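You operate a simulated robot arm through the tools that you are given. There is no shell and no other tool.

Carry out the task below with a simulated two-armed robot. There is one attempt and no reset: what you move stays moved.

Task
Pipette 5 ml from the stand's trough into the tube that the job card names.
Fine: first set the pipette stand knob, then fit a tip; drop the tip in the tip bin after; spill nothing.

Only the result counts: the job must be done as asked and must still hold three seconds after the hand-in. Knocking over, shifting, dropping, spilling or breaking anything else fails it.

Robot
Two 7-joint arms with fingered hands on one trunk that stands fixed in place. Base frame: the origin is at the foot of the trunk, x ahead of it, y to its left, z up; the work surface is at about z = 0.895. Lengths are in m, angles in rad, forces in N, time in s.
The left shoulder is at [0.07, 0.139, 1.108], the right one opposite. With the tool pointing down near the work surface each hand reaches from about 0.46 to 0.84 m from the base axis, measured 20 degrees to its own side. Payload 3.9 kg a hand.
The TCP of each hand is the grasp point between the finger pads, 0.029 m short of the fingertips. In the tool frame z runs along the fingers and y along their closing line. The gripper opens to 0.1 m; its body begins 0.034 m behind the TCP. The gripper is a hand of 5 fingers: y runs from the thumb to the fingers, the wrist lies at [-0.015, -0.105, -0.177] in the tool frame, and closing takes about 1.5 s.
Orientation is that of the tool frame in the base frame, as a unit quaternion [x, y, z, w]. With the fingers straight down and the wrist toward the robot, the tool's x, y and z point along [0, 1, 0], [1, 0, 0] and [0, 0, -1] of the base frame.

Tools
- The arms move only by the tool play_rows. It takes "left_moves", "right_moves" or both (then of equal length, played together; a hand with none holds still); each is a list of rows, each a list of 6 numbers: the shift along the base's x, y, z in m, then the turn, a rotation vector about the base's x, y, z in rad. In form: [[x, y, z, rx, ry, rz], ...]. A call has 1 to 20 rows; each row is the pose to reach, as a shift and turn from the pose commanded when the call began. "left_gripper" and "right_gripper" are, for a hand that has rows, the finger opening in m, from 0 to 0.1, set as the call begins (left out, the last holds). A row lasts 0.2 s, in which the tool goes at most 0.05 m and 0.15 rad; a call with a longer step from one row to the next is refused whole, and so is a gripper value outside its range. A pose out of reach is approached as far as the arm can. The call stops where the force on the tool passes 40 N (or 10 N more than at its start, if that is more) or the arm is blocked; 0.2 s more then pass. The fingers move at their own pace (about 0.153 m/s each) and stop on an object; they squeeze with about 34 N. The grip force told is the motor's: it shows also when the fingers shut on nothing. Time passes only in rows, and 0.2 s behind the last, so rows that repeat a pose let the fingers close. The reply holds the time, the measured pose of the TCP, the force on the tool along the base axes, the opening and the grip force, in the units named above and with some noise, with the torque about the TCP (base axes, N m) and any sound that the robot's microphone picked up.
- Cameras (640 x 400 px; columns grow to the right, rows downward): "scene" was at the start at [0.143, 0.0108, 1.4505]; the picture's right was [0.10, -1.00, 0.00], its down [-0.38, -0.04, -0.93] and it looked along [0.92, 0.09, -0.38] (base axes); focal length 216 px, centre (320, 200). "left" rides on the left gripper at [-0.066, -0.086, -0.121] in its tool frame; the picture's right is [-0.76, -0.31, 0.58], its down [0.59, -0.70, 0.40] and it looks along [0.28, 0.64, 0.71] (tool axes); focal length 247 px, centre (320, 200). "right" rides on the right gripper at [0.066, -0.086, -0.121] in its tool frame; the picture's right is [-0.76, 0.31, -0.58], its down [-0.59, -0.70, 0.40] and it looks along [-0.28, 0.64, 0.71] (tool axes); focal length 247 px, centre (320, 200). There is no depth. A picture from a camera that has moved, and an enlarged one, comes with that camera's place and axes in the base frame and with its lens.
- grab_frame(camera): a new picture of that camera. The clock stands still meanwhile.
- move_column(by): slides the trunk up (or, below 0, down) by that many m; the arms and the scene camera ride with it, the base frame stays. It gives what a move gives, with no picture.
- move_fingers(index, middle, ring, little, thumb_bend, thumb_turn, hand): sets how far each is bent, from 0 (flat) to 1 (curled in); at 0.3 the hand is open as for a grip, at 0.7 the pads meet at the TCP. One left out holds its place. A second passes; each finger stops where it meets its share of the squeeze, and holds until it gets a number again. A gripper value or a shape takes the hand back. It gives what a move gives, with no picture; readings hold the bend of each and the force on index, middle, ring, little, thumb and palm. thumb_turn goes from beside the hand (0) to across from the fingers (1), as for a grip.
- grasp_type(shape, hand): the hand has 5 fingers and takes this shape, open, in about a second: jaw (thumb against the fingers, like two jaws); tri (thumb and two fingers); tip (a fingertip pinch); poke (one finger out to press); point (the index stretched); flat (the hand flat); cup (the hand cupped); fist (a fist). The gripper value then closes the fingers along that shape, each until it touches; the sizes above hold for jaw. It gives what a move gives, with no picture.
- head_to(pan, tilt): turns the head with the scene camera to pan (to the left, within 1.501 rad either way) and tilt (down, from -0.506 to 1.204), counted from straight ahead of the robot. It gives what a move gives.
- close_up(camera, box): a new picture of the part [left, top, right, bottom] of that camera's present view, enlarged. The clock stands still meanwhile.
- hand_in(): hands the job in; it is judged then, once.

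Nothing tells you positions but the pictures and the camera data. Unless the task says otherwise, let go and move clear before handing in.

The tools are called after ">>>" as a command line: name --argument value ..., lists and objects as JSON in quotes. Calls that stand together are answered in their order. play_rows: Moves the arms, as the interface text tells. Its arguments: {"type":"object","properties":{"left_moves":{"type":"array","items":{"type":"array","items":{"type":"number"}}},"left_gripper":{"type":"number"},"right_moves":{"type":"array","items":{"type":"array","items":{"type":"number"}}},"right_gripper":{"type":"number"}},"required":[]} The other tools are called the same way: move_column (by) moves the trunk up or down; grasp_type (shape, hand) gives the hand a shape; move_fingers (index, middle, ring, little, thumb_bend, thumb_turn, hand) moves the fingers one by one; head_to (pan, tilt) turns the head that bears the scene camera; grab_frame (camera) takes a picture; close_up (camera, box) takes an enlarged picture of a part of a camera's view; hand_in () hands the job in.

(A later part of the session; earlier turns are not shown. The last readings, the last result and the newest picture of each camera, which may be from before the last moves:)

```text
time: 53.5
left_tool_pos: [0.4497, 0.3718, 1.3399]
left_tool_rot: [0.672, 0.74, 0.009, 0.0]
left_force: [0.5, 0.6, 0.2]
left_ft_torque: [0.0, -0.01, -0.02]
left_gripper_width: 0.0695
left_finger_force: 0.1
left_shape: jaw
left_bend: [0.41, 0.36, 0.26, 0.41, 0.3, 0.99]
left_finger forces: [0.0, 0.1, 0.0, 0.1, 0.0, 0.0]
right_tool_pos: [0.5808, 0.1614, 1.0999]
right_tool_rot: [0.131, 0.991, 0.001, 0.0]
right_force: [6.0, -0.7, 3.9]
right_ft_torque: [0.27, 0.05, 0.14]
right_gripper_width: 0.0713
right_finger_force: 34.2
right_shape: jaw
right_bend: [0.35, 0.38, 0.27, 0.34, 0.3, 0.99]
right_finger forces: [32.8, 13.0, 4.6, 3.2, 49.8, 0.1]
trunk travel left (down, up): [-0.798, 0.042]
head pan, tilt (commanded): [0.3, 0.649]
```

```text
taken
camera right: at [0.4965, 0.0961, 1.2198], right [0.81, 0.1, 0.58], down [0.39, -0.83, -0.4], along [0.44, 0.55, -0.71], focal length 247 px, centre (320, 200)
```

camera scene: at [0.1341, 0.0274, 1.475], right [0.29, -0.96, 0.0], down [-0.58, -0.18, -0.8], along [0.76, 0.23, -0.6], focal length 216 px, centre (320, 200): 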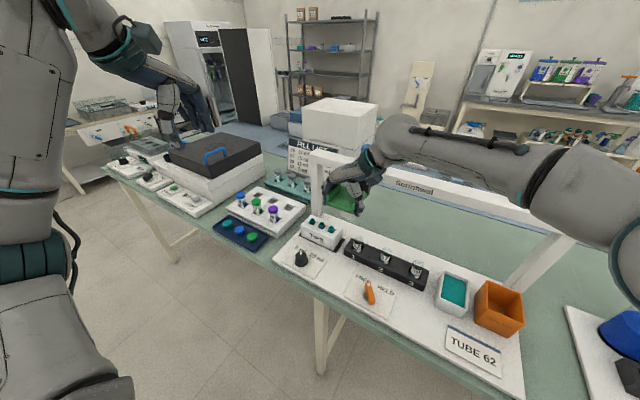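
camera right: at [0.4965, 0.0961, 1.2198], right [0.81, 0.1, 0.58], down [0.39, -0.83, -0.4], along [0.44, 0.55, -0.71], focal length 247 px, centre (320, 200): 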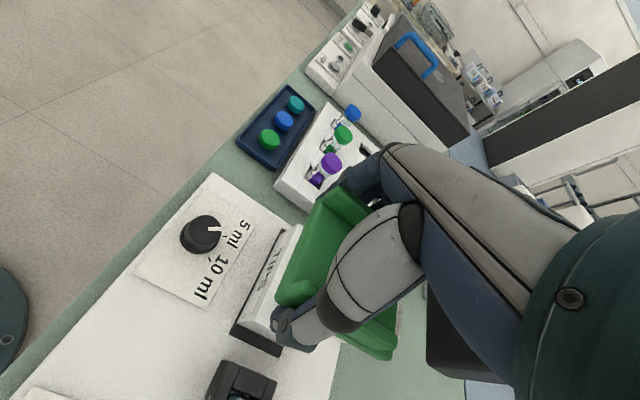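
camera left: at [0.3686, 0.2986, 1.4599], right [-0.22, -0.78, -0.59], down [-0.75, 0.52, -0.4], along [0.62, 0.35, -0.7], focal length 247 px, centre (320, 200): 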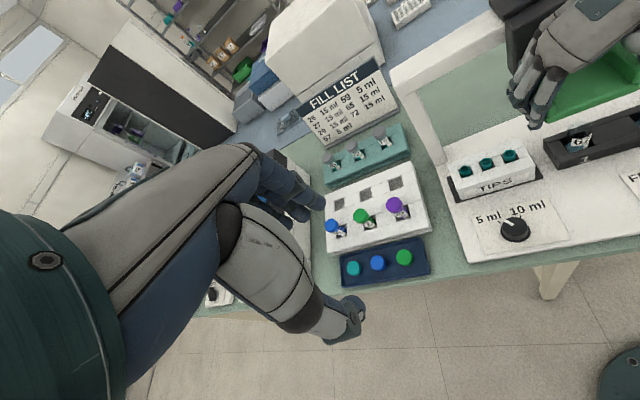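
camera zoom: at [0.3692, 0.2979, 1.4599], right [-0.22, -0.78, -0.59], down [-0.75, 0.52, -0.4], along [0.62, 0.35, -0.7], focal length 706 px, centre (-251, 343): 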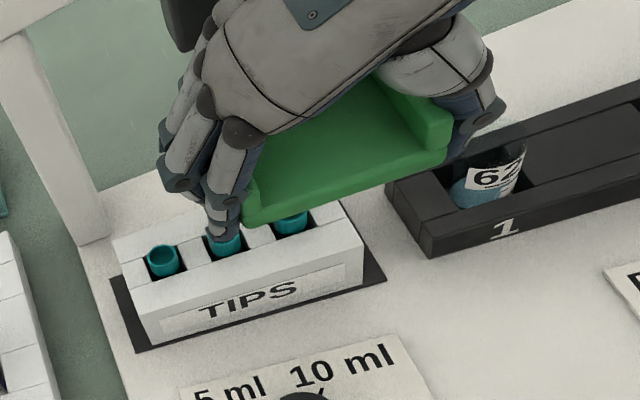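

I'll zoom in tighter on the nozzle and the tips.

>>> close_up --camera "scene" --box '[308, 200, 343, 240]'

```text
10.00 times, centred on (326, 220) of scene
camera zoom: at [0.1347, 0.0268, 1.475], right [0.3, -0.96, 0.0], down [-0.58, -0.18, -0.8], along [0.76, 0.24, -0.61], focal length 2156 px, centre (265, 0)
```

zoom: 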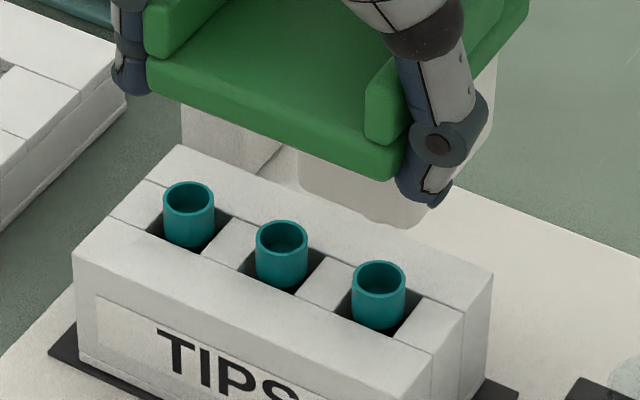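

The nozzle appears to be right above the right-hand tip within a millimetre or two. I'll lower by 25 mm and check again just before contact.

>>> play_rows --right_moves '[[0.001, 0, -0.008, 0, 0, 0], [0.001, 0, -0.016, 0, 0, 0], [0.001, 0, -0.024, 0, 0, 0]]'

>>> close_up --camera "scene" --box '[308, 200, 343, 240]'

```text
time: 54.3
left_tool_pos: [0.4468, 0.3722, 1.3409]
left_tool_rot: [0.671, 0.741, 0.009, 0.001]
left_force: [0.9, 0.3, 1.0]
left_ft_torque: [0.03, 0.01, 0.01]
left_gripper_width: 0.0697
left_finger_force: 0.0
left_shape: jaw
left_bend: [0.41, 0.36, 0.26, 0.41, 0.3, 0.99]
left_finger forces: [0.1, 0.1, 0.0, 0.0, 0.1, 0.0]
right_tool_pos: [0.5814, 0.1619, 1.0743]
right_tool_rot: [0.13, 0.991, 0.001, 0.0]
right_force: [0.5, -0.1, 6.2]
right_ft_torque: [0.35, 0.06, 0.24]
right_gripper_width: 0.071
right_finger_force: 34.2
right_shape: jaw
right_bend: [0.35, 0.38, 0.27, 0.34, 0.3, 0.98]
right_finger forces: [33.1, 12.9, 4.5, 2.9, 49.8, 0.0]
trunk travel left (down, up): [-0.798, 0.042]
head pan, tilt (commanded): [0.3, 0.649]
```

```text
10.00 times, centred on (326, 220) of scene
camera zoom: at [0.1328, 0.0272, 1.4751], right [0.3, -0.96, 0.0], down [-0.58, -0.18, -0.8], along [0.76, 0.24, -0.6], focal length 2156 px, centre (265, 0)
```

zoom: 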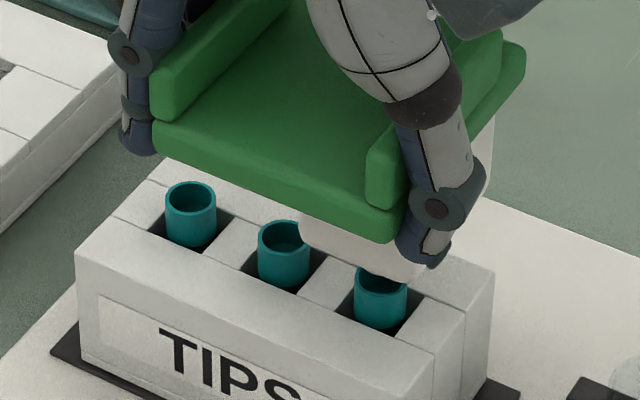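

Nozzle and tip line up well. I'll press down slowly onto the tip, watching the vertical force.

>>> play_rows --right_moves '[[0, 0, -0.004, 0, 0, 0], [0, 0, -0.008, 0, 0, 0], [0, 0, -0.012, 0, 0, 0]]'

>>> close_up --camera "scene" --box '[308, 200, 343, 240]'

```text
time: 55.1
left_tool_pos: [0.4465, 0.3734, 1.3403]
left_tool_rot: [0.672, 0.74, 0.008, 0.001]
left_force: [0.4, 0.6, -0.3]
left_ft_torque: [0.0, 0.0, 0.01]
left_gripper_width: 0.0697
left_finger_force: 0.2
left_shape: jaw
left_bend: [0.41, 0.36, 0.26, 0.41, 0.3, 0.99]
left_finger forces: [0.0, 0.0, 0.0, 0.1, 0.1, 0.1]
right_tool_pos: [0.5824, 0.1616, 1.0635]
right_tool_rot: [0.13, 0.991, 0.0, 0.0]
right_force: [-0.8, -0.3, 6.2]
right_ft_torque: [0.29, -0.01, 0.22]
right_gripper_width: 0.0712
right_finger_force: 33.8
right_shape: jaw
right_bend: [0.35, 0.38, 0.27, 0.34, 0.3, 0.98]
right_finger forces: [32.9, 12.8, 4.4, 2.9, 50.2, 0.0]
trunk travel left (down, up): [-0.798, 0.042]
head pan, tilt (commanded): [0.3, 0.649]
```

```text
10.00 times, centred on (326, 220) of scene
camera zoom: at [0.1325, 0.0271, 1.4751], right [0.3, -0.96, 0.0], down [-0.58, -0.18, -0.8], along [0.76, 0.24, -0.6], focal length 2156 px, centre (265, 0)
```

zoom: 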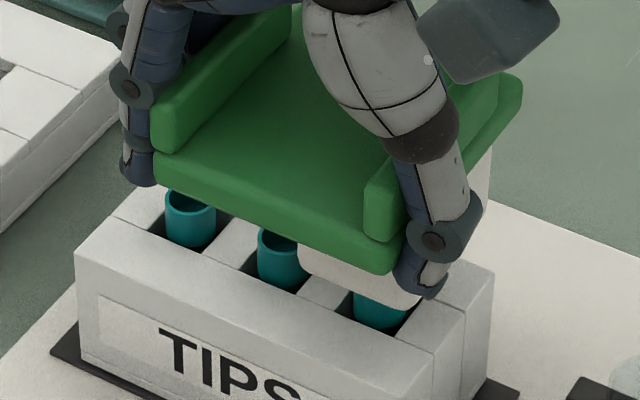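

Body bottom is now about 1 cm above the tip rim, so contact is imminent. Continuing down in small steps.

>>> play_rows --right_moves '[[0, 0, -0.003, 0, 0, 0], [0, 0, -0.006, 0, 0, 0], [0, 0, -0.009, 0, 0, 0], [0, 0, -0.012, 0, 0, 0]]'

>>> close_up --camera "scene" --box '[308, 200, 343, 240]'

```text
time: 56.1
left_tool_pos: [0.445, 0.3709, 1.3435]
left_tool_rot: [0.672, 0.741, 0.01, 0.0]
left_force: [-0.2, -0.8, -0.2]
left_ft_torque: [0.01, 0.01, 0.01]
left_gripper_width: 0.0698
left_finger_force: 0.0
left_shape: jaw
left_bend: [0.41, 0.36, 0.26, 0.41, 0.3, 0.99]
left_finger forces: [0.1, 0.0, 0.0, 0.1, 0.0, 0.0]
right_tool_pos: [0.5819, 0.1612, 1.0558]
right_tool_rot: [0.134, 0.991, 0.004, 0.004]
right_force: [5.4, 0.9, 30.8]
right_ft_torque: [-0.17, 0.23, 0.18]
right_gripper_width: 0.0709
right_finger_force: 33.6
right_shape: jaw
right_bend: [0.35, 0.38, 0.27, 0.34, 0.3, 0.99]
right_finger forces: [39.7, 12.0, 4.4, 3.3, 50.7, 0.1]
trunk travel left (down, up): [-0.798, 0.042]
head pan, tilt (commanded): [0.3, 0.649]
```

```text
10.00 times, centred on (326, 220) of scene
camera zoom: at [0.1299, 0.0265, 1.4758], right [0.3, -0.96, 0.0], down [-0.58, -0.18, -0.8], along [0.76, 0.24, -0.6], focal length 2156 px, centre (265, 0)
```

zoom: 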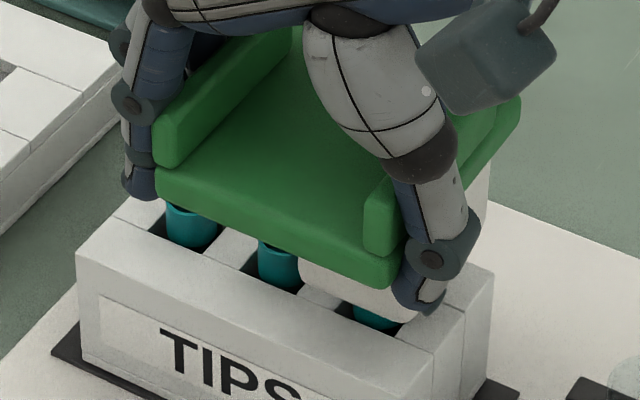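

Vertical force has risen to about 31 N: the nozzle is on the tip. No click was heard, so I'll press slightly more to seat it.

>>> play_rows --right_moves '[[0, 0, -0.0015, 0, 0, 0], [0, 0, -0.003, 0, 0, 0], [0, 0, -0.0045, 0, 0, 0], [0, 0, -0.0045, 0, 0, 0]]'

>>> close_up --camera "scene" --box '[308, 200, 343, 240]'

```text
time: 56.7
left_tool_pos: [0.444, 0.3728, 1.3405]
left_tool_rot: [0.672, 0.741, 0.01, 0.002]
left_force: [-0.6, 0.2, 1.0]
left_ft_torque: [0.0, 0.03, -0.02]
left_gripper_width: 0.0696
left_finger_force: 0.0
left_shape: jaw
left_bend: [0.41, 0.36, 0.26, 0.41, 0.3, 0.99]
left_finger forces: [0.1, 0.0, 0.1, 0.0, 0.0, 0.1]
right_tool_pos: [0.5818, 0.1617, 1.0579]
right_tool_rot: [0.132, 0.991, 0.007, 0.005]
right_force: [-7.5, -0.9, 16.3]
right_ft_torque: [-0.34, 0.34, 0.42]
right_gripper_width: 0.0707
right_finger_force: 33.9
right_shape: jaw
right_bend: [0.35, 0.38, 0.27, 0.34, 0.3, 0.98]
right_finger forces: [32.6, 12.8, 4.1, 2.5, 50.8, 0.0]
trunk travel left (down, up): [-0.798, 0.042]
head pan, tilt (commanded): [0.3, 0.649]
stopped in row 3 (right hand): the force on the tool passed its limit at 43 N (the readings are from after the stop); the commanded pose is now the measured one
```

```text
10.00 times, centred on (326, 220) of scene
camera zoom: at [0.1306, 0.0267, 1.4748], right [0.3, -0.96, 0.0], down [-0.58, -0.18, -0.8], along [0.76, 0.24, -0.6], focal length 2156 px, centre (265, 0)
```

zoom: 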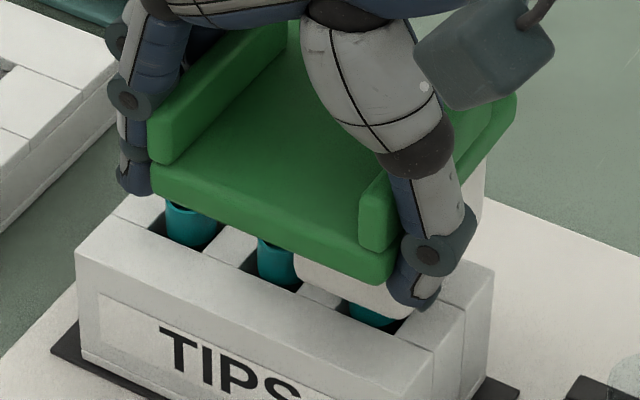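

The push peaked at 43 N. Now I'll raise the head a little, slowly, and see whether the tip comes along.

>>> play_rows --right_moves '[[0, 0, 0.004, 0, 0, 0], [0, 0, 0.008, 0, 0, 0], [0, 0, 0.014, 0, 0, 0], [0, 0, 0.02, 0, 0, 0], [0, 0, 0.026, 0, 0, 0]]'

>>> close_up --camera "scene" --box '[308, 200, 343, 240]'

>>> close_up --camera "left" --box '[440, 80, 600, 220]'

```text
time: 57.9
left_tool_pos: [0.4451, 0.3738, 1.3417]
left_tool_rot: [0.672, 0.741, 0.009, 0.0]
left_force: [0.3, 0.8, -0.3]
left_ft_torque: [0.0, -0.03, 0.01]
left_gripper_width: 0.0697
left_finger_force: 0.0
left_shape: jaw
left_bend: [0.41, 0.36, 0.26, 0.41, 0.3, 0.99]
left_finger forces: [0.0, 0.0, 0.0, 0.0, 0.0, 0.0]
right_tool_pos: [0.5819, 0.1617, 1.0808]
right_tool_rot: [0.132, 0.991, 0.005, 0.005]
right_force: [-7.5, -0.2, 5.1]
right_ft_torque: [-0.04, 0.27, 0.5]
right_gripper_width: 0.0711
right_finger_force: 33.8
right_shape: jaw
right_bend: [0.35, 0.38, 0.27, 0.34, 0.3, 0.98]
right_finger forces: [31.4, 13.4, 4.4, 2.6, 50.8, 0.0]
trunk travel left (down, up): [-0.798, 0.042]
head pan, tilt (commanded): [0.3, 0.649]
```

```text
10.00 times, centred on (326, 220) of scene
camera zoom: at [0.1309, 0.0272, 1.4753], right [0.3, -0.96, 0.0], down [-0.58, -0.18, -0.8], along [0.76, 0.24, -0.6], focal length 2156 px, centre (265, 0)
```

zoom: 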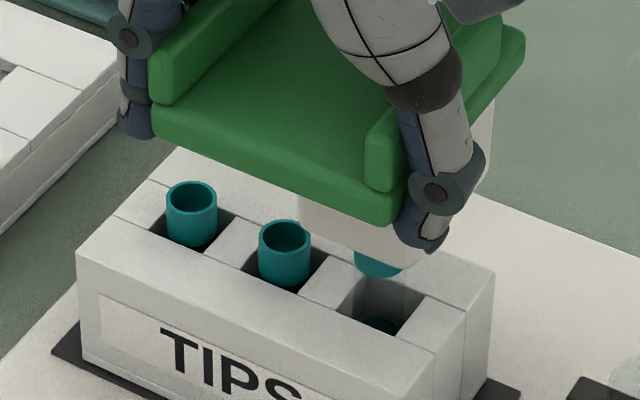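

```text
2.86 times, centred on (520, 150) of left
camera zoom: at [0.3654, 0.2983, 1.4608], right [-0.22, -0.78, -0.59], down [-0.75, 0.52, -0.4], along [0.62, 0.35, -0.7], focal length 706 px, centre (-251, 343)
```

zoom: 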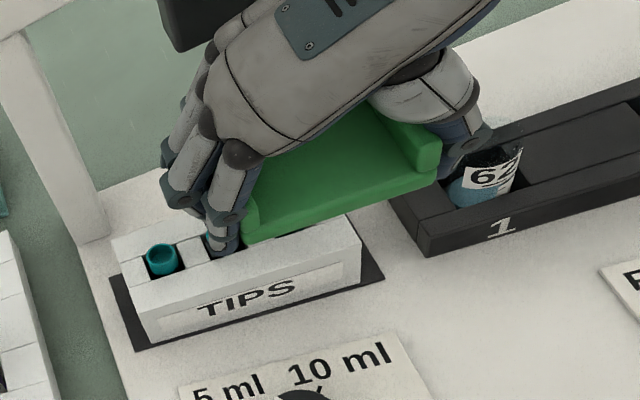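

The tip is coming out on the nozzle. I'll raise the head all the way and check that the tip's lower end clears the rack.

>>> play_rows --right_moves '[[-0.001, 0, 0.008, 0, 0, 0], [-0.001, 0, 0.018, 0, 0, 0], [-0.001, 0, 0.028, 0, 0, 0], [-0.001, 0, 0.038, 0, 0, 0], [-0.001, 0, 0.047, 0, 0, 0], [-0.001, 0, 0.053, 0, 0, 0]]'

>>> close_up --camera "scene" --box '[300, 185, 350, 240]'

>>> close_up --camera "left" --box '[440, 60, 620, 220]'

>>> grab_frame --camera "scene"

```text
time: 59.3
left_tool_pos: [0.4459, 0.3727, 1.3428]
left_tool_rot: [0.672, 0.741, 0.009, 0.0]
left_force: [0.6, 0.1, 0.5]
left_ft_torque: [0.02, 0.01, -0.01]
left_gripper_width: 0.0696
left_finger_force: 0.0
left_shape: jaw
left_bend: [0.41, 0.36, 0.26, 0.41, 0.3, 0.99]
left_finger forces: [0.0, 0.0, 0.0, 0.0, 0.1, 0.0]
right_tool_pos: [0.5833, 0.1613, 1.1341]
right_tool_rot: [0.133, 0.991, 0.004, 0.004]
right_force: [-4.2, -0.3, 2.9]
right_ft_torque: [0.06, 0.19, 0.45]
right_gripper_width: 0.0708
right_finger_force: 34.0
right_shape: jaw
right_bend: [0.35, 0.38, 0.27, 0.34, 0.3, 0.98]
right_finger forces: [31.0, 13.6, 4.6, 2.8, 50.7, 0.1]
trunk travel left (down, up): [-0.798, 0.042]
head pan, tilt (commanded): [0.3, 0.649]
```

```text
7.27 times, centred on (325, 212) of scene
camera zoom: at [0.1319, 0.0272, 1.4752], right [0.3, -0.96, 0.0], down [-0.58, -0.18, -0.8], along [0.76, 0.24, -0.6], focal length 1568 px, centre (284, 109)
```

zoom: 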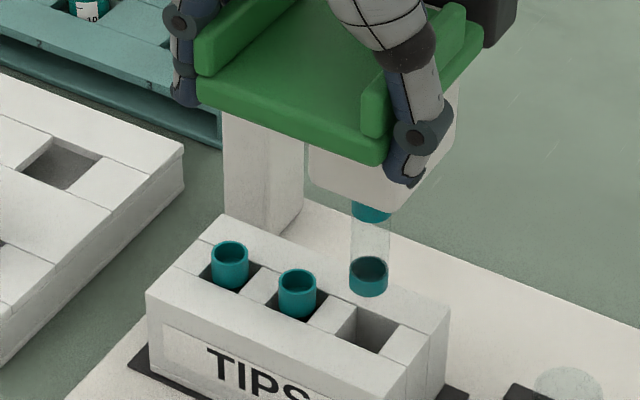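

```text
2.50 times, centred on (530, 140) of left
camera zoom: at [0.3665, 0.2983, 1.4605], right [-0.22, -0.78, -0.59], down [-0.75, 0.52, -0.4], along [0.62, 0.35, -0.7], focal length 617 px, centre (-205, 350)
```

zoom: 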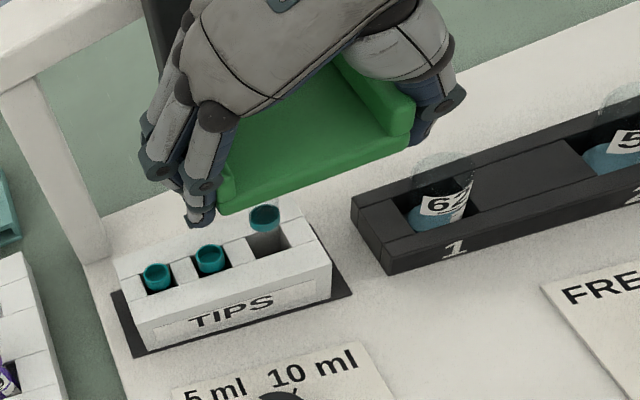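

```text
taken
camera scene: at [0.1319, 0.0272, 1.4752], right [0.3, -0.96, 0.0], down [-0.58, -0.18, -0.8], along [0.76, 0.24, -0.6], focal length 216 px, centre (320, 200)
```

scene: 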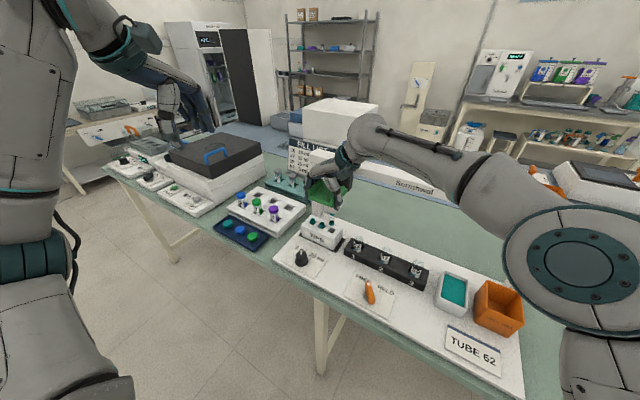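

The tip is on the nozzle, its lower end near z ≈ 0.98. Before sliding right over the tubes, I'll check how high the tube rims are compared with the tip's end.

>>> close_up --camera "scene" --box '[325, 200, 445, 300]'

>>> close_up --camera "left" --box '[530, 90, 640, 170]'

>>> close_up --camera "scene" --box '[315, 205, 345, 230]'

```text
4.00 times, centred on (385, 250) of scene
camera zoom: at [0.1319, 0.0272, 1.4752], right [0.3, -0.96, 0.0], down [-0.58, -0.18, -0.8], along [0.76, 0.24, -0.6], focal length 862 px, centre (60, 0)
```

zoom: 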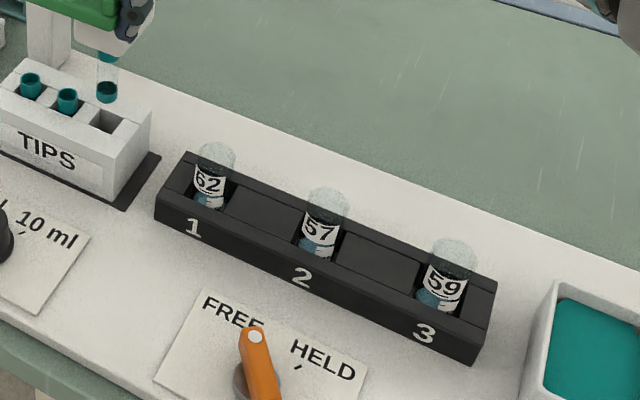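

```text
5.00 times, centred on (585, 130) of left
camera zoom: at [0.3665, 0.2983, 1.4605], right [-0.22, -0.78, -0.59], down [-0.75, 0.52, -0.4], along [0.62, 0.35, -0.7], focal length 1235 px, centre (-1005, 550)
```

zoom: 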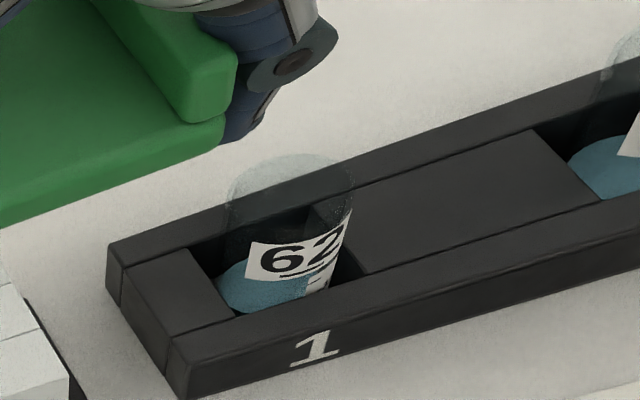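

```text
16.00 times, centred on (330, 218) of scene
camera zoom: at [0.1319, 0.0272, 1.4752], right [0.3, -0.96, 0.0], down [-0.58, -0.18, -0.8], along [0.76, 0.24, -0.6], focal length 3450 px, centre (160, -80)
```

zoom: 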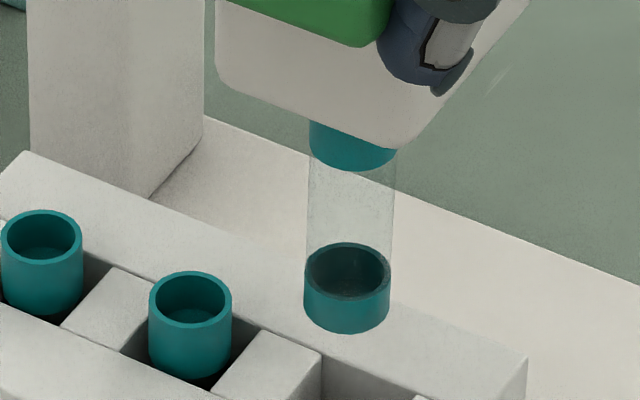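

The tube rims are at z ≈ 0.977 and the tip's end at ≈ 0.984, so I want every bit of height. I'll raise the head gently until it meets its upper stop.

>>> play_rows --right_moves '[[0, 0, 0.003, 0, 0, 0], [0, 0, 0.005, 0, 0, 0], [0, 0, 0.007, 0, 0, 0]]'

>>> close_up --camera "scene" --box '[315, 205, 345, 230]'

```text
time: 60.1
left_tool_pos: [0.4461, 0.3733, 1.3414]
left_tool_rot: [0.671, 0.741, 0.009, 0.001]
left_force: [0.1, -0.2, 0.1]
left_ft_torque: [-0.04, -0.03, -0.02]
left_gripper_width: 0.0696
left_finger_force: 0.0
left_shape: jaw
left_bend: [0.41, 0.36, 0.26, 0.41, 0.3, 0.99]
left_finger forces: [0.1, 0.1, 0.0, 0.0, 0.1, 0.1]
right_tool_pos: [0.5823, 0.1617, 1.1382]
right_tool_rot: [0.133, 0.991, 0.003, 0.003]
right_force: [-5.8, -1.1, -2.9]
right_ft_torque: [0.21, 0.11, 0.39]
right_gripper_width: 0.071
right_finger_force: 33.9
right_shape: jaw
right_bend: [0.35, 0.38, 0.27, 0.34, 0.3, 0.98]
right_finger forces: [29.9, 13.7, 4.4, 2.3, 50.8, 0.0]
trunk travel left (down, up): [-0.798, 0.042]
head pan, tilt (commanded): [0.3, 0.649]
```

```text
16.00 times, centred on (330, 218) of scene
camera zoom: at [0.1323, 0.0275, 1.475], right [0.3, -0.96, 0.0], down [-0.58, -0.18, -0.8], along [0.76, 0.24, -0.6], focal length 3450 px, centre (160, -80)
```

zoom: 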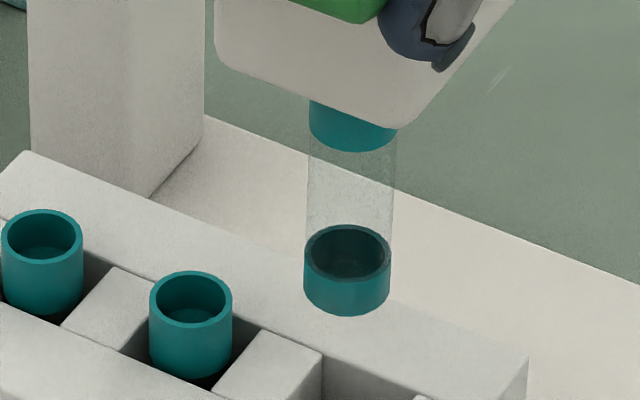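

The head is at its top stop and the tip clears the tubes by about a centimetre. I'll slide the carriage right toward the trough at constant height.

>>> play_rows --right_moves '[[-0.006, -0.0194, 0, 0, 0, 0], [-0.0108, -0.0388, 0, 0, 0, 0], [-0.0157, -0.0582, 0, 0, 0, 0], [-0.0205, -0.0776, 0, 0, 0, 0], [-0.0254, -0.097, 0, 0, 0, 0], [-0.0302, -0.1164, 0, 0, 0, 0], [-0.0351, -0.1358, 0, 0, 0, 0], [-0.0399, -0.1552, 0, 0, 0, 0], [-0.0448, -0.1746, 0, 0, 0, 0], [-0.0496, -0.194, 0, 0, 0, 0], [-0.0545, -0.2134, 0, 0, 0, 0], [-0.0593, -0.2328, 0, 0, 0, 0]]'

>>> head_to --pan -0.2 --tilt 0.65

>>> grab_frame --camera "scene"

>>> close_up --camera "scene" --box '[270, 150, 420, 290]'

```text
time: 62.7
left_tool_pos: [0.4471, 0.3725, 1.341]
left_tool_rot: [0.672, 0.741, 0.01, 0.0]
left_force: [-0.2, -0.5, -0.1]
left_ft_torque: [-0.01, 0.0, -0.01]
left_gripper_width: 0.0697
left_finger_force: 0.0
left_shape: jaw
left_bend: [0.41, 0.36, 0.26, 0.41, 0.3, 0.99]
left_finger forces: [0.0, 0.0, 0.1, 0.0, 0.0, 0.0]
right_tool_pos: [0.5232, -0.0729, 1.1392]
right_tool_rot: [0.132, 0.991, 0.003, 0.004]
right_force: [-6.8, 0.7, -5.0]
right_ft_torque: [0.4, 0.13, 0.41]
right_gripper_width: 0.0717
right_finger_force: 34.0
right_shape: jaw
right_bend: [0.36, 0.38, 0.27, 0.34, 0.3, 0.98]
right_finger forces: [30.2, 13.4, 4.1, 2.6, 47.0, 0.0]
trunk travel left (down, up): [-0.798, 0.042]
head pan, tilt (commanded): [0.3, 0.649]
```

```text
time: 63.6
left_tool_pos: [0.4473, 0.3736, 1.3406]
left_tool_rot: [0.672, 0.741, 0.009, 0.0]
left_force: [-0.7, -0.2, 0.7]
left_ft_torque: [0.0, -0.01, -0.01]
left_gripper_width: 0.0697
left_finger_force: 0.1
left_shape: jaw
left_bend: [0.41, 0.36, 0.26, 0.41, 0.3, 0.99]
left_finger forces: [0.1, 0.0, 0.1, 0.0, 0.1, 0.0]
right_tool_pos: [0.5234, -0.0727, 1.1397]
right_tool_rot: [0.133, 0.991, 0.004, 0.004]
right_force: [-6.5, 0.8, -6.6]
right_ft_torque: [0.39, 0.09, 0.43]
right_gripper_width: 0.0718
right_finger_force: 33.8
right_shape: jaw
right_bend: [0.36, 0.38, 0.27, 0.34, 0.3, 0.98]
right_finger forces: [29.9, 13.7, 4.3, 2.5, 46.7, 0.0]
trunk travel left (down, up): [-0.798, 0.042]
head pan, tilt (commanded): [-0.201, 0.649]
```

```text
taken
camera scene: at [0.1349, -0.0153, 1.4751], right [-0.2, -0.98, 0.0], down [-0.59, 0.12, -0.8], along [0.78, -0.16, -0.6], focal length 216 px, centre (320, 200)
```

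scene: 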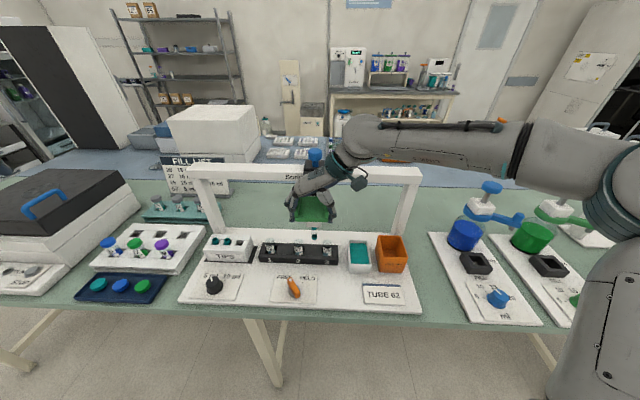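

```text
2.86 times, centred on (345, 220) of scene
camera zoom: at [0.1349, -0.0153, 1.4751], right [-0.2, -0.98, 0.0], down [-0.59, 0.12, -0.8], along [0.78, -0.16, -0.6], focal length 616 px, centre (249, 143)
```

zoom: 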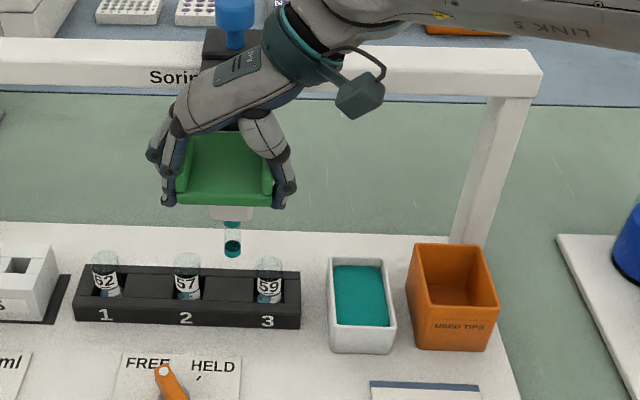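

The tip is between tubes 2 and 3; the trough's centre is about 14 cm further right (l ≈ -0.086). I'll slide there, still at full height.

>>> play_rows --right_moves '[[-0.006, -0.0196, 0, 0, 0, 0], [-0.0111, -0.0392, 0, 0, 0, 0], [-0.016, -0.0588, 0, 0, 0, 0], [-0.0209, -0.0784, 0, 0, 0, 0], [-0.0258, -0.098, 0, 0, 0, 0], [-0.0307, -0.1176, 0, 0, 0, 0], [-0.0356, -0.1373, 0, 0, 0, 0]]'

>>> grab_frame --camera "scene"

>>> close_up --camera "scene" --box '[320, 140, 430, 290]'

```text
time: 65.2
left_tool_pos: [0.4475, 0.3727, 1.341]
left_tool_rot: [0.672, 0.741, 0.009, 0.0]
left_force: [0.0, 0.5, -0.3]
left_ft_torque: [-0.02, 0.0, -0.03]
left_gripper_width: 0.07
left_finger_force: 0.1
left_shape: jaw
left_bend: [0.41, 0.36, 0.26, 0.41, 0.3, 0.99]
left_finger forces: [0.1, 0.0, 0.0, 0.0, 0.0, 0.1]
right_tool_pos: [0.4894, -0.2093, 1.1391]
right_tool_rot: [0.133, 0.991, 0.004, 0.004]
right_force: [-3.0, 3.4, 0.5]
right_ft_torque: [0.39, 0.08, 0.36]
right_gripper_width: 0.0716
right_finger_force: 33.9
right_shape: jaw
right_bend: [0.36, 0.38, 0.27, 0.34, 0.3, 0.98]
right_finger forces: [31.8, 13.9, 4.6, 2.9, 45.0, 0.0]
trunk travel left (down, up): [-0.798, 0.042]
head pan, tilt (commanded): [-0.201, 0.649]
```

```text
taken
camera scene: at [0.135, -0.0164, 1.4751], right [-0.2, -0.98, 0.0], down [-0.59, 0.12, -0.8], along [0.78, -0.16, -0.6], focal length 216 px, centre (320, 200)
```

scene: 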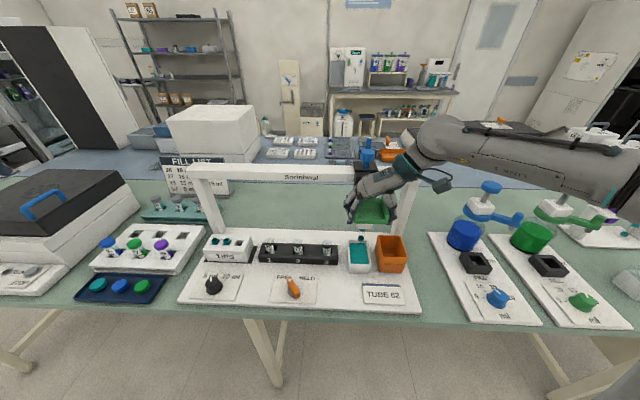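

```text
2.67 times, centred on (375, 215) of scene
camera zoom: at [0.135, -0.0164, 1.4751], right [-0.2, -0.98, 0.0], down [-0.59, 0.12, -0.8], along [0.78, -0.16, -0.6], focal length 575 px, centre (173, 160)
```

zoom: 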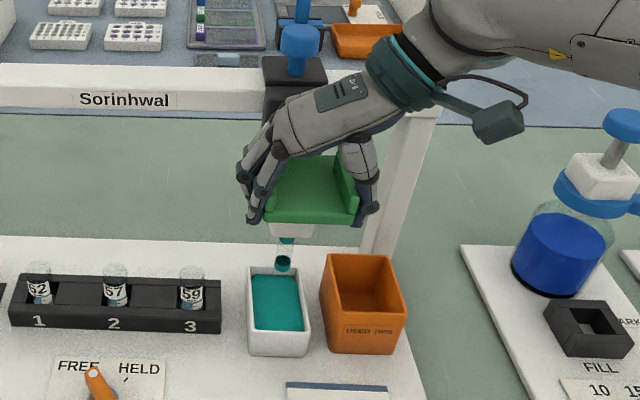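

The tip is centred over the trough. Next I'll bring the left hand (fingers closed, tilted) up and over toward the blue plunger at (0.633, -0.248, 1.223), stopping short and above it to check reach and clearance.

>>> play_rows --left_moves '[[0.008, -0.035, 0.01, -0.0137, -0.0361, -0.064], [0.016, -0.07, 0.02, -0.0273, -0.0723, -0.1281], [0.024, -0.105, 0.03, -0.041, -0.1084, -0.1921], [0.032, -0.14, 0.04, -0.0547, -0.1445, -0.2562], [0.04, -0.175, 0.05, -0.0683, -0.1807, -0.3202], [0.048, -0.21, 0.06, -0.082, -0.2168, -0.3843], [0.056, -0.245, 0.06, -0.0957, -0.253, -0.4483], [0.064, -0.28, 0.06, -0.1093, -0.2891, -0.5123], [0.072, -0.315, 0.06, -0.123, -0.3252, -0.5764], [0.08, -0.35, 0.06, -0.1366, -0.3614, -0.6404], [0.088, -0.385, 0.06, -0.1503, -0.3975, -0.7045], [0.096, -0.42, 0.06, -0.164, -0.4336, -0.7685], [0.104, -0.455, 0.06, -0.1776, -0.4698, -0.8326], [0.113, -0.493, 0.06, -0.1913, -0.5059, -0.8966]]' --left_gripper 0.0

>>> grab_frame --camera "scene"

>>> grab_frame --camera "left"

```text
time: 68.2
left_tool_pos: [0.5588, -0.1204, 1.3999]
left_tool_rot: [0.896, 0.355, 0.103, 0.244]
left_force: [-1.0, -0.6, -0.2]
left_ft_torque: [0.01, 0.01, 0.02]
left_gripper_width: 0.0
left_finger_force: 34.5
left_shape: jaw
left_bend: [0.7, 0.7, 0.7, 0.7, 0.7, 1.0]
left_finger forces: [0.0, 0.1, 0.1, 0.0, 0.0, 0.0]
right_tool_pos: [0.4889, -0.2082, 1.1397]
right_tool_rot: [0.133, 0.991, 0.004, 0.004]
right_force: [-1.8, 3.0, -0.5]
right_ft_torque: [0.45, 0.08, 0.34]
right_gripper_width: 0.0718
right_finger_force: 33.7
right_shape: jaw
right_bend: [0.36, 0.38, 0.27, 0.34, 0.3, 0.98]
right_finger forces: [31.4, 14.0, 4.6, 2.9, 45.2, 0.1]
trunk travel left (down, up): [-0.798, 0.042]
head pan, tilt (commanded): [-0.201, 0.649]
```

```text
taken
camera scene: at [0.1349, -0.0163, 1.4751], right [-0.2, -0.98, 0.0], down [-0.59, 0.12, -0.8], along [0.78, -0.16, -0.6], focal length 216 px, centre (320, 200)
```

scene: 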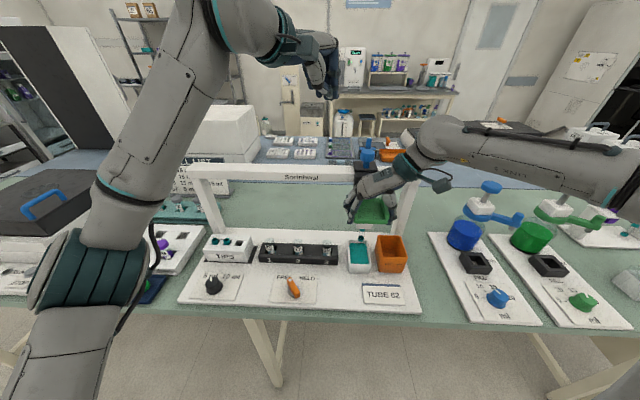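

```text
taken
camera left: at [0.4187, -0.0673, 1.459], right [-0.53, -0.54, -0.66], down [0.16, 0.7, -0.7], along [0.84, -0.47, -0.28], focal length 247 px, centre (320, 200)
```

left: 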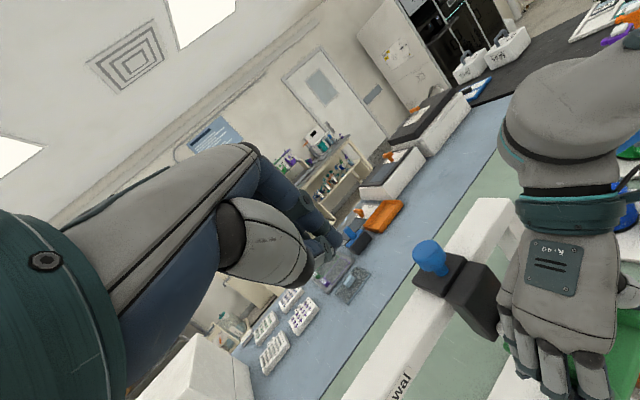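

The left hand reaches without trouble and the plunger is in its view. Now I'll lower the tip into the trough with the right hand, stopping to check the depth.

>>> play_rows --right_moves '[[0, 0, -0.012, 0, 0, 0], [0, 0, -0.024, 0, 0, 0], [0, 0, -0.036, 0, 0, 0], [0, 0, -0.048, 0, 0, 0], [0, 0, -0.056, 0, 0, 0]]'

>>> close_up --camera "scene" --box '[320, 180, 410, 280]'

>>> close_up --camera "scene" --box '[340, 225, 380, 275]'

```text
time: 69.4
left_tool_pos: [0.5585, -0.1187, 1.4002]
left_tool_rot: [0.897, 0.355, 0.103, 0.244]
left_force: [-0.4, 0.8, -0.4]
left_ft_torque: [0.03, -0.03, 0.03]
left_gripper_width: 0.0001
left_finger_force: 34.1
left_shape: jaw
left_bend: [0.7, 0.7, 0.7, 0.7, 0.7, 1.0]
left_finger forces: [0.0, 0.1, 0.1, 0.0, 0.0, 0.0]
right_tool_pos: [0.4875, -0.2072, 1.0836]
right_tool_rot: [0.134, 0.991, 0.004, 0.005]
right_force: [-4.9, 2.5, 5.2]
right_ft_torque: [0.47, 0.08, 0.36]
right_gripper_width: 0.0717
right_finger_force: 33.7
right_shape: jaw
right_bend: [0.36, 0.38, 0.27, 0.34, 0.3, 0.98]
right_finger forces: [33.0, 13.5, 4.5, 2.8, 45.6, 0.0]
trunk travel left (down, up): [-0.798, 0.042]
head pan, tilt (commanded): [-0.201, 0.649]
```

```text
4.00 times, centred on (365, 230) of scene
camera zoom: at [0.134, -0.0148, 1.4752], right [-0.2, -0.98, 0.0], down [-0.59, 0.12, -0.8], along [0.78, -0.16, -0.6], focal length 862 px, centre (140, 80)
```

zoom: 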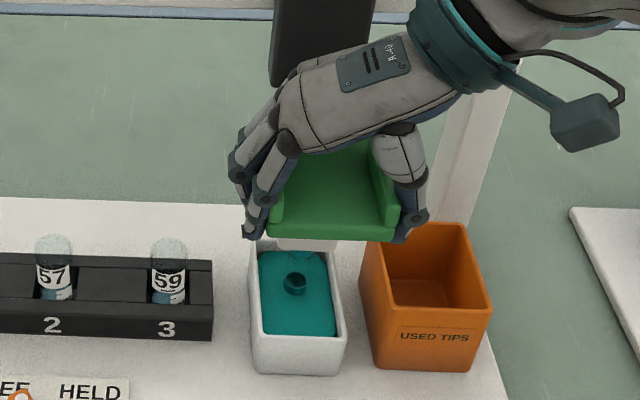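

```text
8.00 times, centred on (360, 250) of scene
camera zoom: at [0.134, -0.0148, 1.4752], right [-0.2, -0.98, 0.0], down [-0.59, 0.12, -0.8], along [0.78, -0.16, -0.6], focal length 1725 px, centre (0, -200)
```

zoom: 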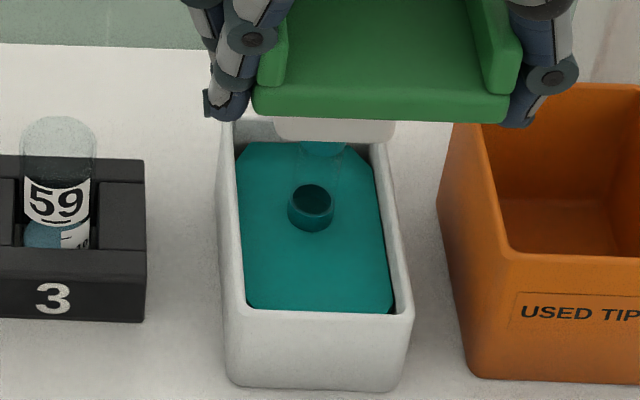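

The tip's lower ring is right at the liquid's surface and centred in the trough. I'll lower about 15 mm more, watching for contact with the floor.

>>> play_rows --right_moves '[[0, 0, -0.004, 0, 0, 0], [0, 0, -0.008, 0, 0, 0], [0, 0, -0.012, 0, 0, 0]]'

>>> close_up --camera "scene" --box '[340, 225, 380, 275]'

```text
time: 70.2
left_tool_pos: [0.5595, -0.1181, 1.4]
left_tool_rot: [0.897, 0.354, 0.101, 0.244]
left_force: [-0.3, -1.1, 0.4]
left_ft_torque: [0.01, 0.02, 0.0]
left_gripper_width: 0.0
left_finger_force: 34.3
left_shape: jaw
left_bend: [0.7, 0.7, 0.7, 0.7, 0.7, 1.0]
left_finger forces: [0.0, 0.0, 0.0, 0.0, 0.1, 0.0]
right_tool_pos: [0.4888, -0.208, 1.0708]
right_tool_rot: [0.133, 0.991, 0.004, 0.004]
right_force: [0.1, 3.3, 5.7]
right_ft_torque: [0.5, 0.06, 0.34]
right_gripper_width: 0.0718
right_finger_force: 34.1
right_shape: jaw
right_bend: [0.36, 0.38, 0.27, 0.34, 0.3, 0.98]
right_finger forces: [33.5, 13.5, 4.5, 3.0, 45.5, 0.0]
trunk travel left (down, up): [-0.798, 0.042]
head pan, tilt (commanded): [-0.201, 0.649]
```

```text
8.00 times, centred on (360, 250) of scene
camera zoom: at [0.1349, -0.0147, 1.4751], right [-0.2, -0.98, 0.0], down [-0.59, 0.12, -0.8], along [0.78, -0.16, -0.6], focal length 1725 px, centre (0, -200)
```

zoom: 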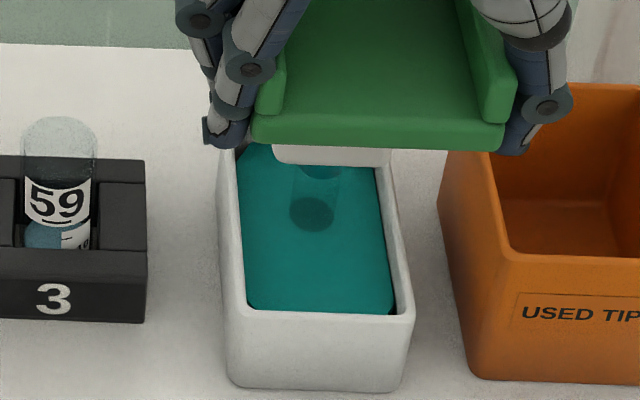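

The tip's end is submerged about 1 cm. Now I'll bring the left fingertips to just above the plunger cap.

>>> play_rows --left_moves '[[0.016, -0.03, -0.02, 0, 0, 0], [0.032, -0.06, -0.045, 0, 0, 0], [0.048, -0.09, -0.07, 0, 0, 0], [0.064, -0.118, -0.095, 0, 0, 0], [0.064, -0.118, -0.115, 0, 0, 0]]'

>>> grab_frame --camera "scene"

>>> close_up --camera "scene" --box '[310, 80, 430, 200]'

>>> grab_frame --camera "left"

```text
time: 71.4
left_tool_pos: [0.6244, -0.2361, 1.287]
left_tool_rot: [0.896, 0.355, 0.102, 0.245]
left_force: [0.0, 0.2, 0.5]
left_ft_torque: [-0.04, 0.0, -0.01]
left_gripper_width: 0.0
left_finger_force: 34.4
left_shape: jaw
left_bend: [0.7, 0.7, 0.7, 0.7, 0.7, 1.0]
left_finger forces: [0.1, 0.0, 0.0, 0.0, 0.0, 0.0]
right_tool_pos: [0.4895, -0.2066, 1.0709]
right_tool_rot: [0.133, 0.991, 0.003, 0.004]
right_force: [-1.5, 1.9, 6.2]
right_ft_torque: [0.54, 0.02, 0.31]
right_gripper_width: 0.0715
right_finger_force: 34.1
right_shape: jaw
right_bend: [0.36, 0.38, 0.27, 0.34, 0.3, 0.98]
right_finger forces: [33.5, 13.4, 4.6, 3.0, 46.2, 0.1]
trunk travel left (down, up): [-0.798, 0.042]
head pan, tilt (commanded): [-0.201, 0.649]
```

```text
taken
camera scene: at [0.1352, -0.0139, 1.4751], right [-0.2, -0.98, 0.0], down [-0.59, 0.12, -0.8], along [0.78, -0.16, -0.6], focal length 216 px, centre (320, 200)
```

scene: 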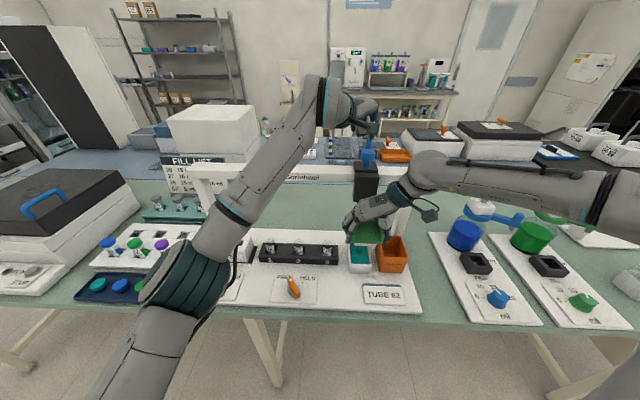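

```text
3.33 times, centred on (370, 140) of scene
camera zoom: at [0.1352, -0.0139, 1.4751], right [-0.2, -0.98, 0.0], down [-0.59, 0.12, -0.8], along [0.78, -0.16, -0.6], focal length 719 px, centre (153, 400)
```

zoom: 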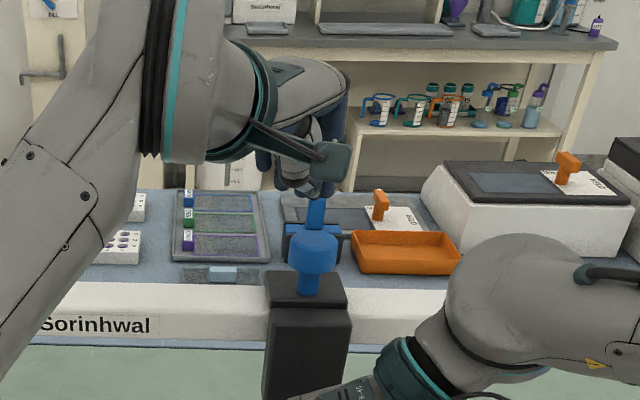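

```text
taken
camera left: at [0.4839, -0.1824, 1.3459], right [-0.52, -0.54, -0.66], down [0.16, 0.7, -0.7], along [0.84, -0.47, -0.28], focal length 247 px, centre (320, 200)
```

left: 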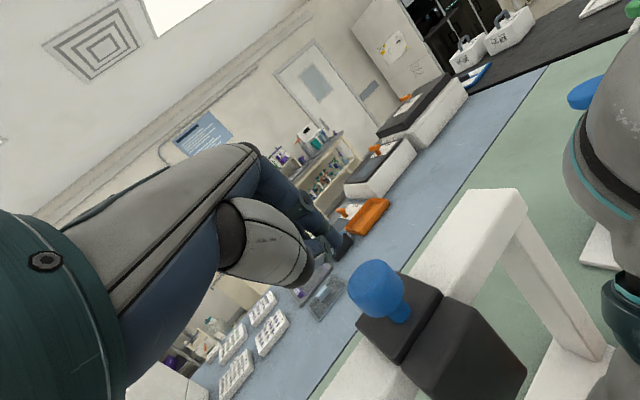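

The fingertips are over the plunger cap. I'll lower in small steps to make contact.

>>> play_rows --left_moves '[[0, 0, -0.01, 0, 0, 0], [0, 0, -0.02, 0, 0, 0], [0, 0, -0.026, 0, 0, 0], [0, 0, -0.032, 0, 0, 0]]'

>>> close_up --camera "scene" --box '[330, 110, 410, 190]'

>>> close_up --camera "left" --box '[200, 160, 440, 360]'

```text
time: 72.4
left_tool_pos: [0.6236, -0.2368, 1.2558]
left_tool_rot: [0.896, 0.354, 0.103, 0.246]
left_force: [-1.0, 1.7, 5.6]
left_ft_torque: [-0.06, -0.12, 0.03]
left_gripper_width: 0.0
left_finger_force: 33.9
left_shape: jaw
left_bend: [0.7, 0.7, 0.7, 0.7, 0.7, 1.0]
left_finger forces: [0.1, 0.0, 0.1, 0.0, 0.1, 0.0]
right_tool_pos: [0.4885, -0.2067, 1.0699]
right_tool_rot: [0.134, 0.991, 0.004, 0.004]
right_force: [1.2, 2.1, 5.0]
right_ft_torque: [0.49, 0.05, 0.33]
right_gripper_width: 0.0715
right_finger_force: 34.4
right_shape: jaw
right_bend: [0.36, 0.38, 0.27, 0.34, 0.3, 0.98]
right_finger forces: [33.3, 13.5, 4.6, 3.0, 46.5, 0.1]
trunk travel left (down, up): [-0.798, 0.042]
head pan, tilt (commanded): [-0.201, 0.649]
```

```text
5.00 times, centred on (370, 150) of scene
camera zoom: at [0.1343, -0.0144, 1.4753], right [-0.2, -0.98, 0.0], down [-0.59, 0.12, -0.8], along [0.78, -0.16, -0.6], focal length 1078 px, centre (70, 450)
```

zoom: 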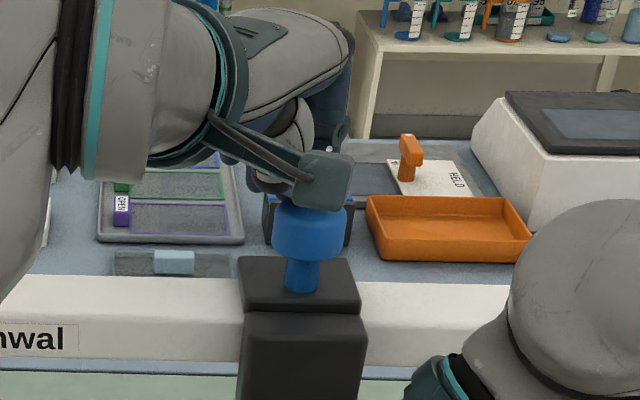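

```text
2.00 times, centred on (320, 260) of left
camera zoom: at [0.4827, -0.1829, 1.3153], right [-0.52, -0.54, -0.66], down [0.16, 0.7, -0.7], along [0.84, -0.47, -0.28], focal length 494 px, centre (320, 80)
```

zoom: 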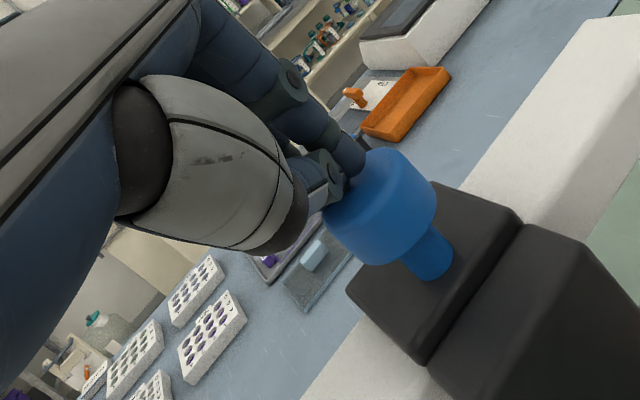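

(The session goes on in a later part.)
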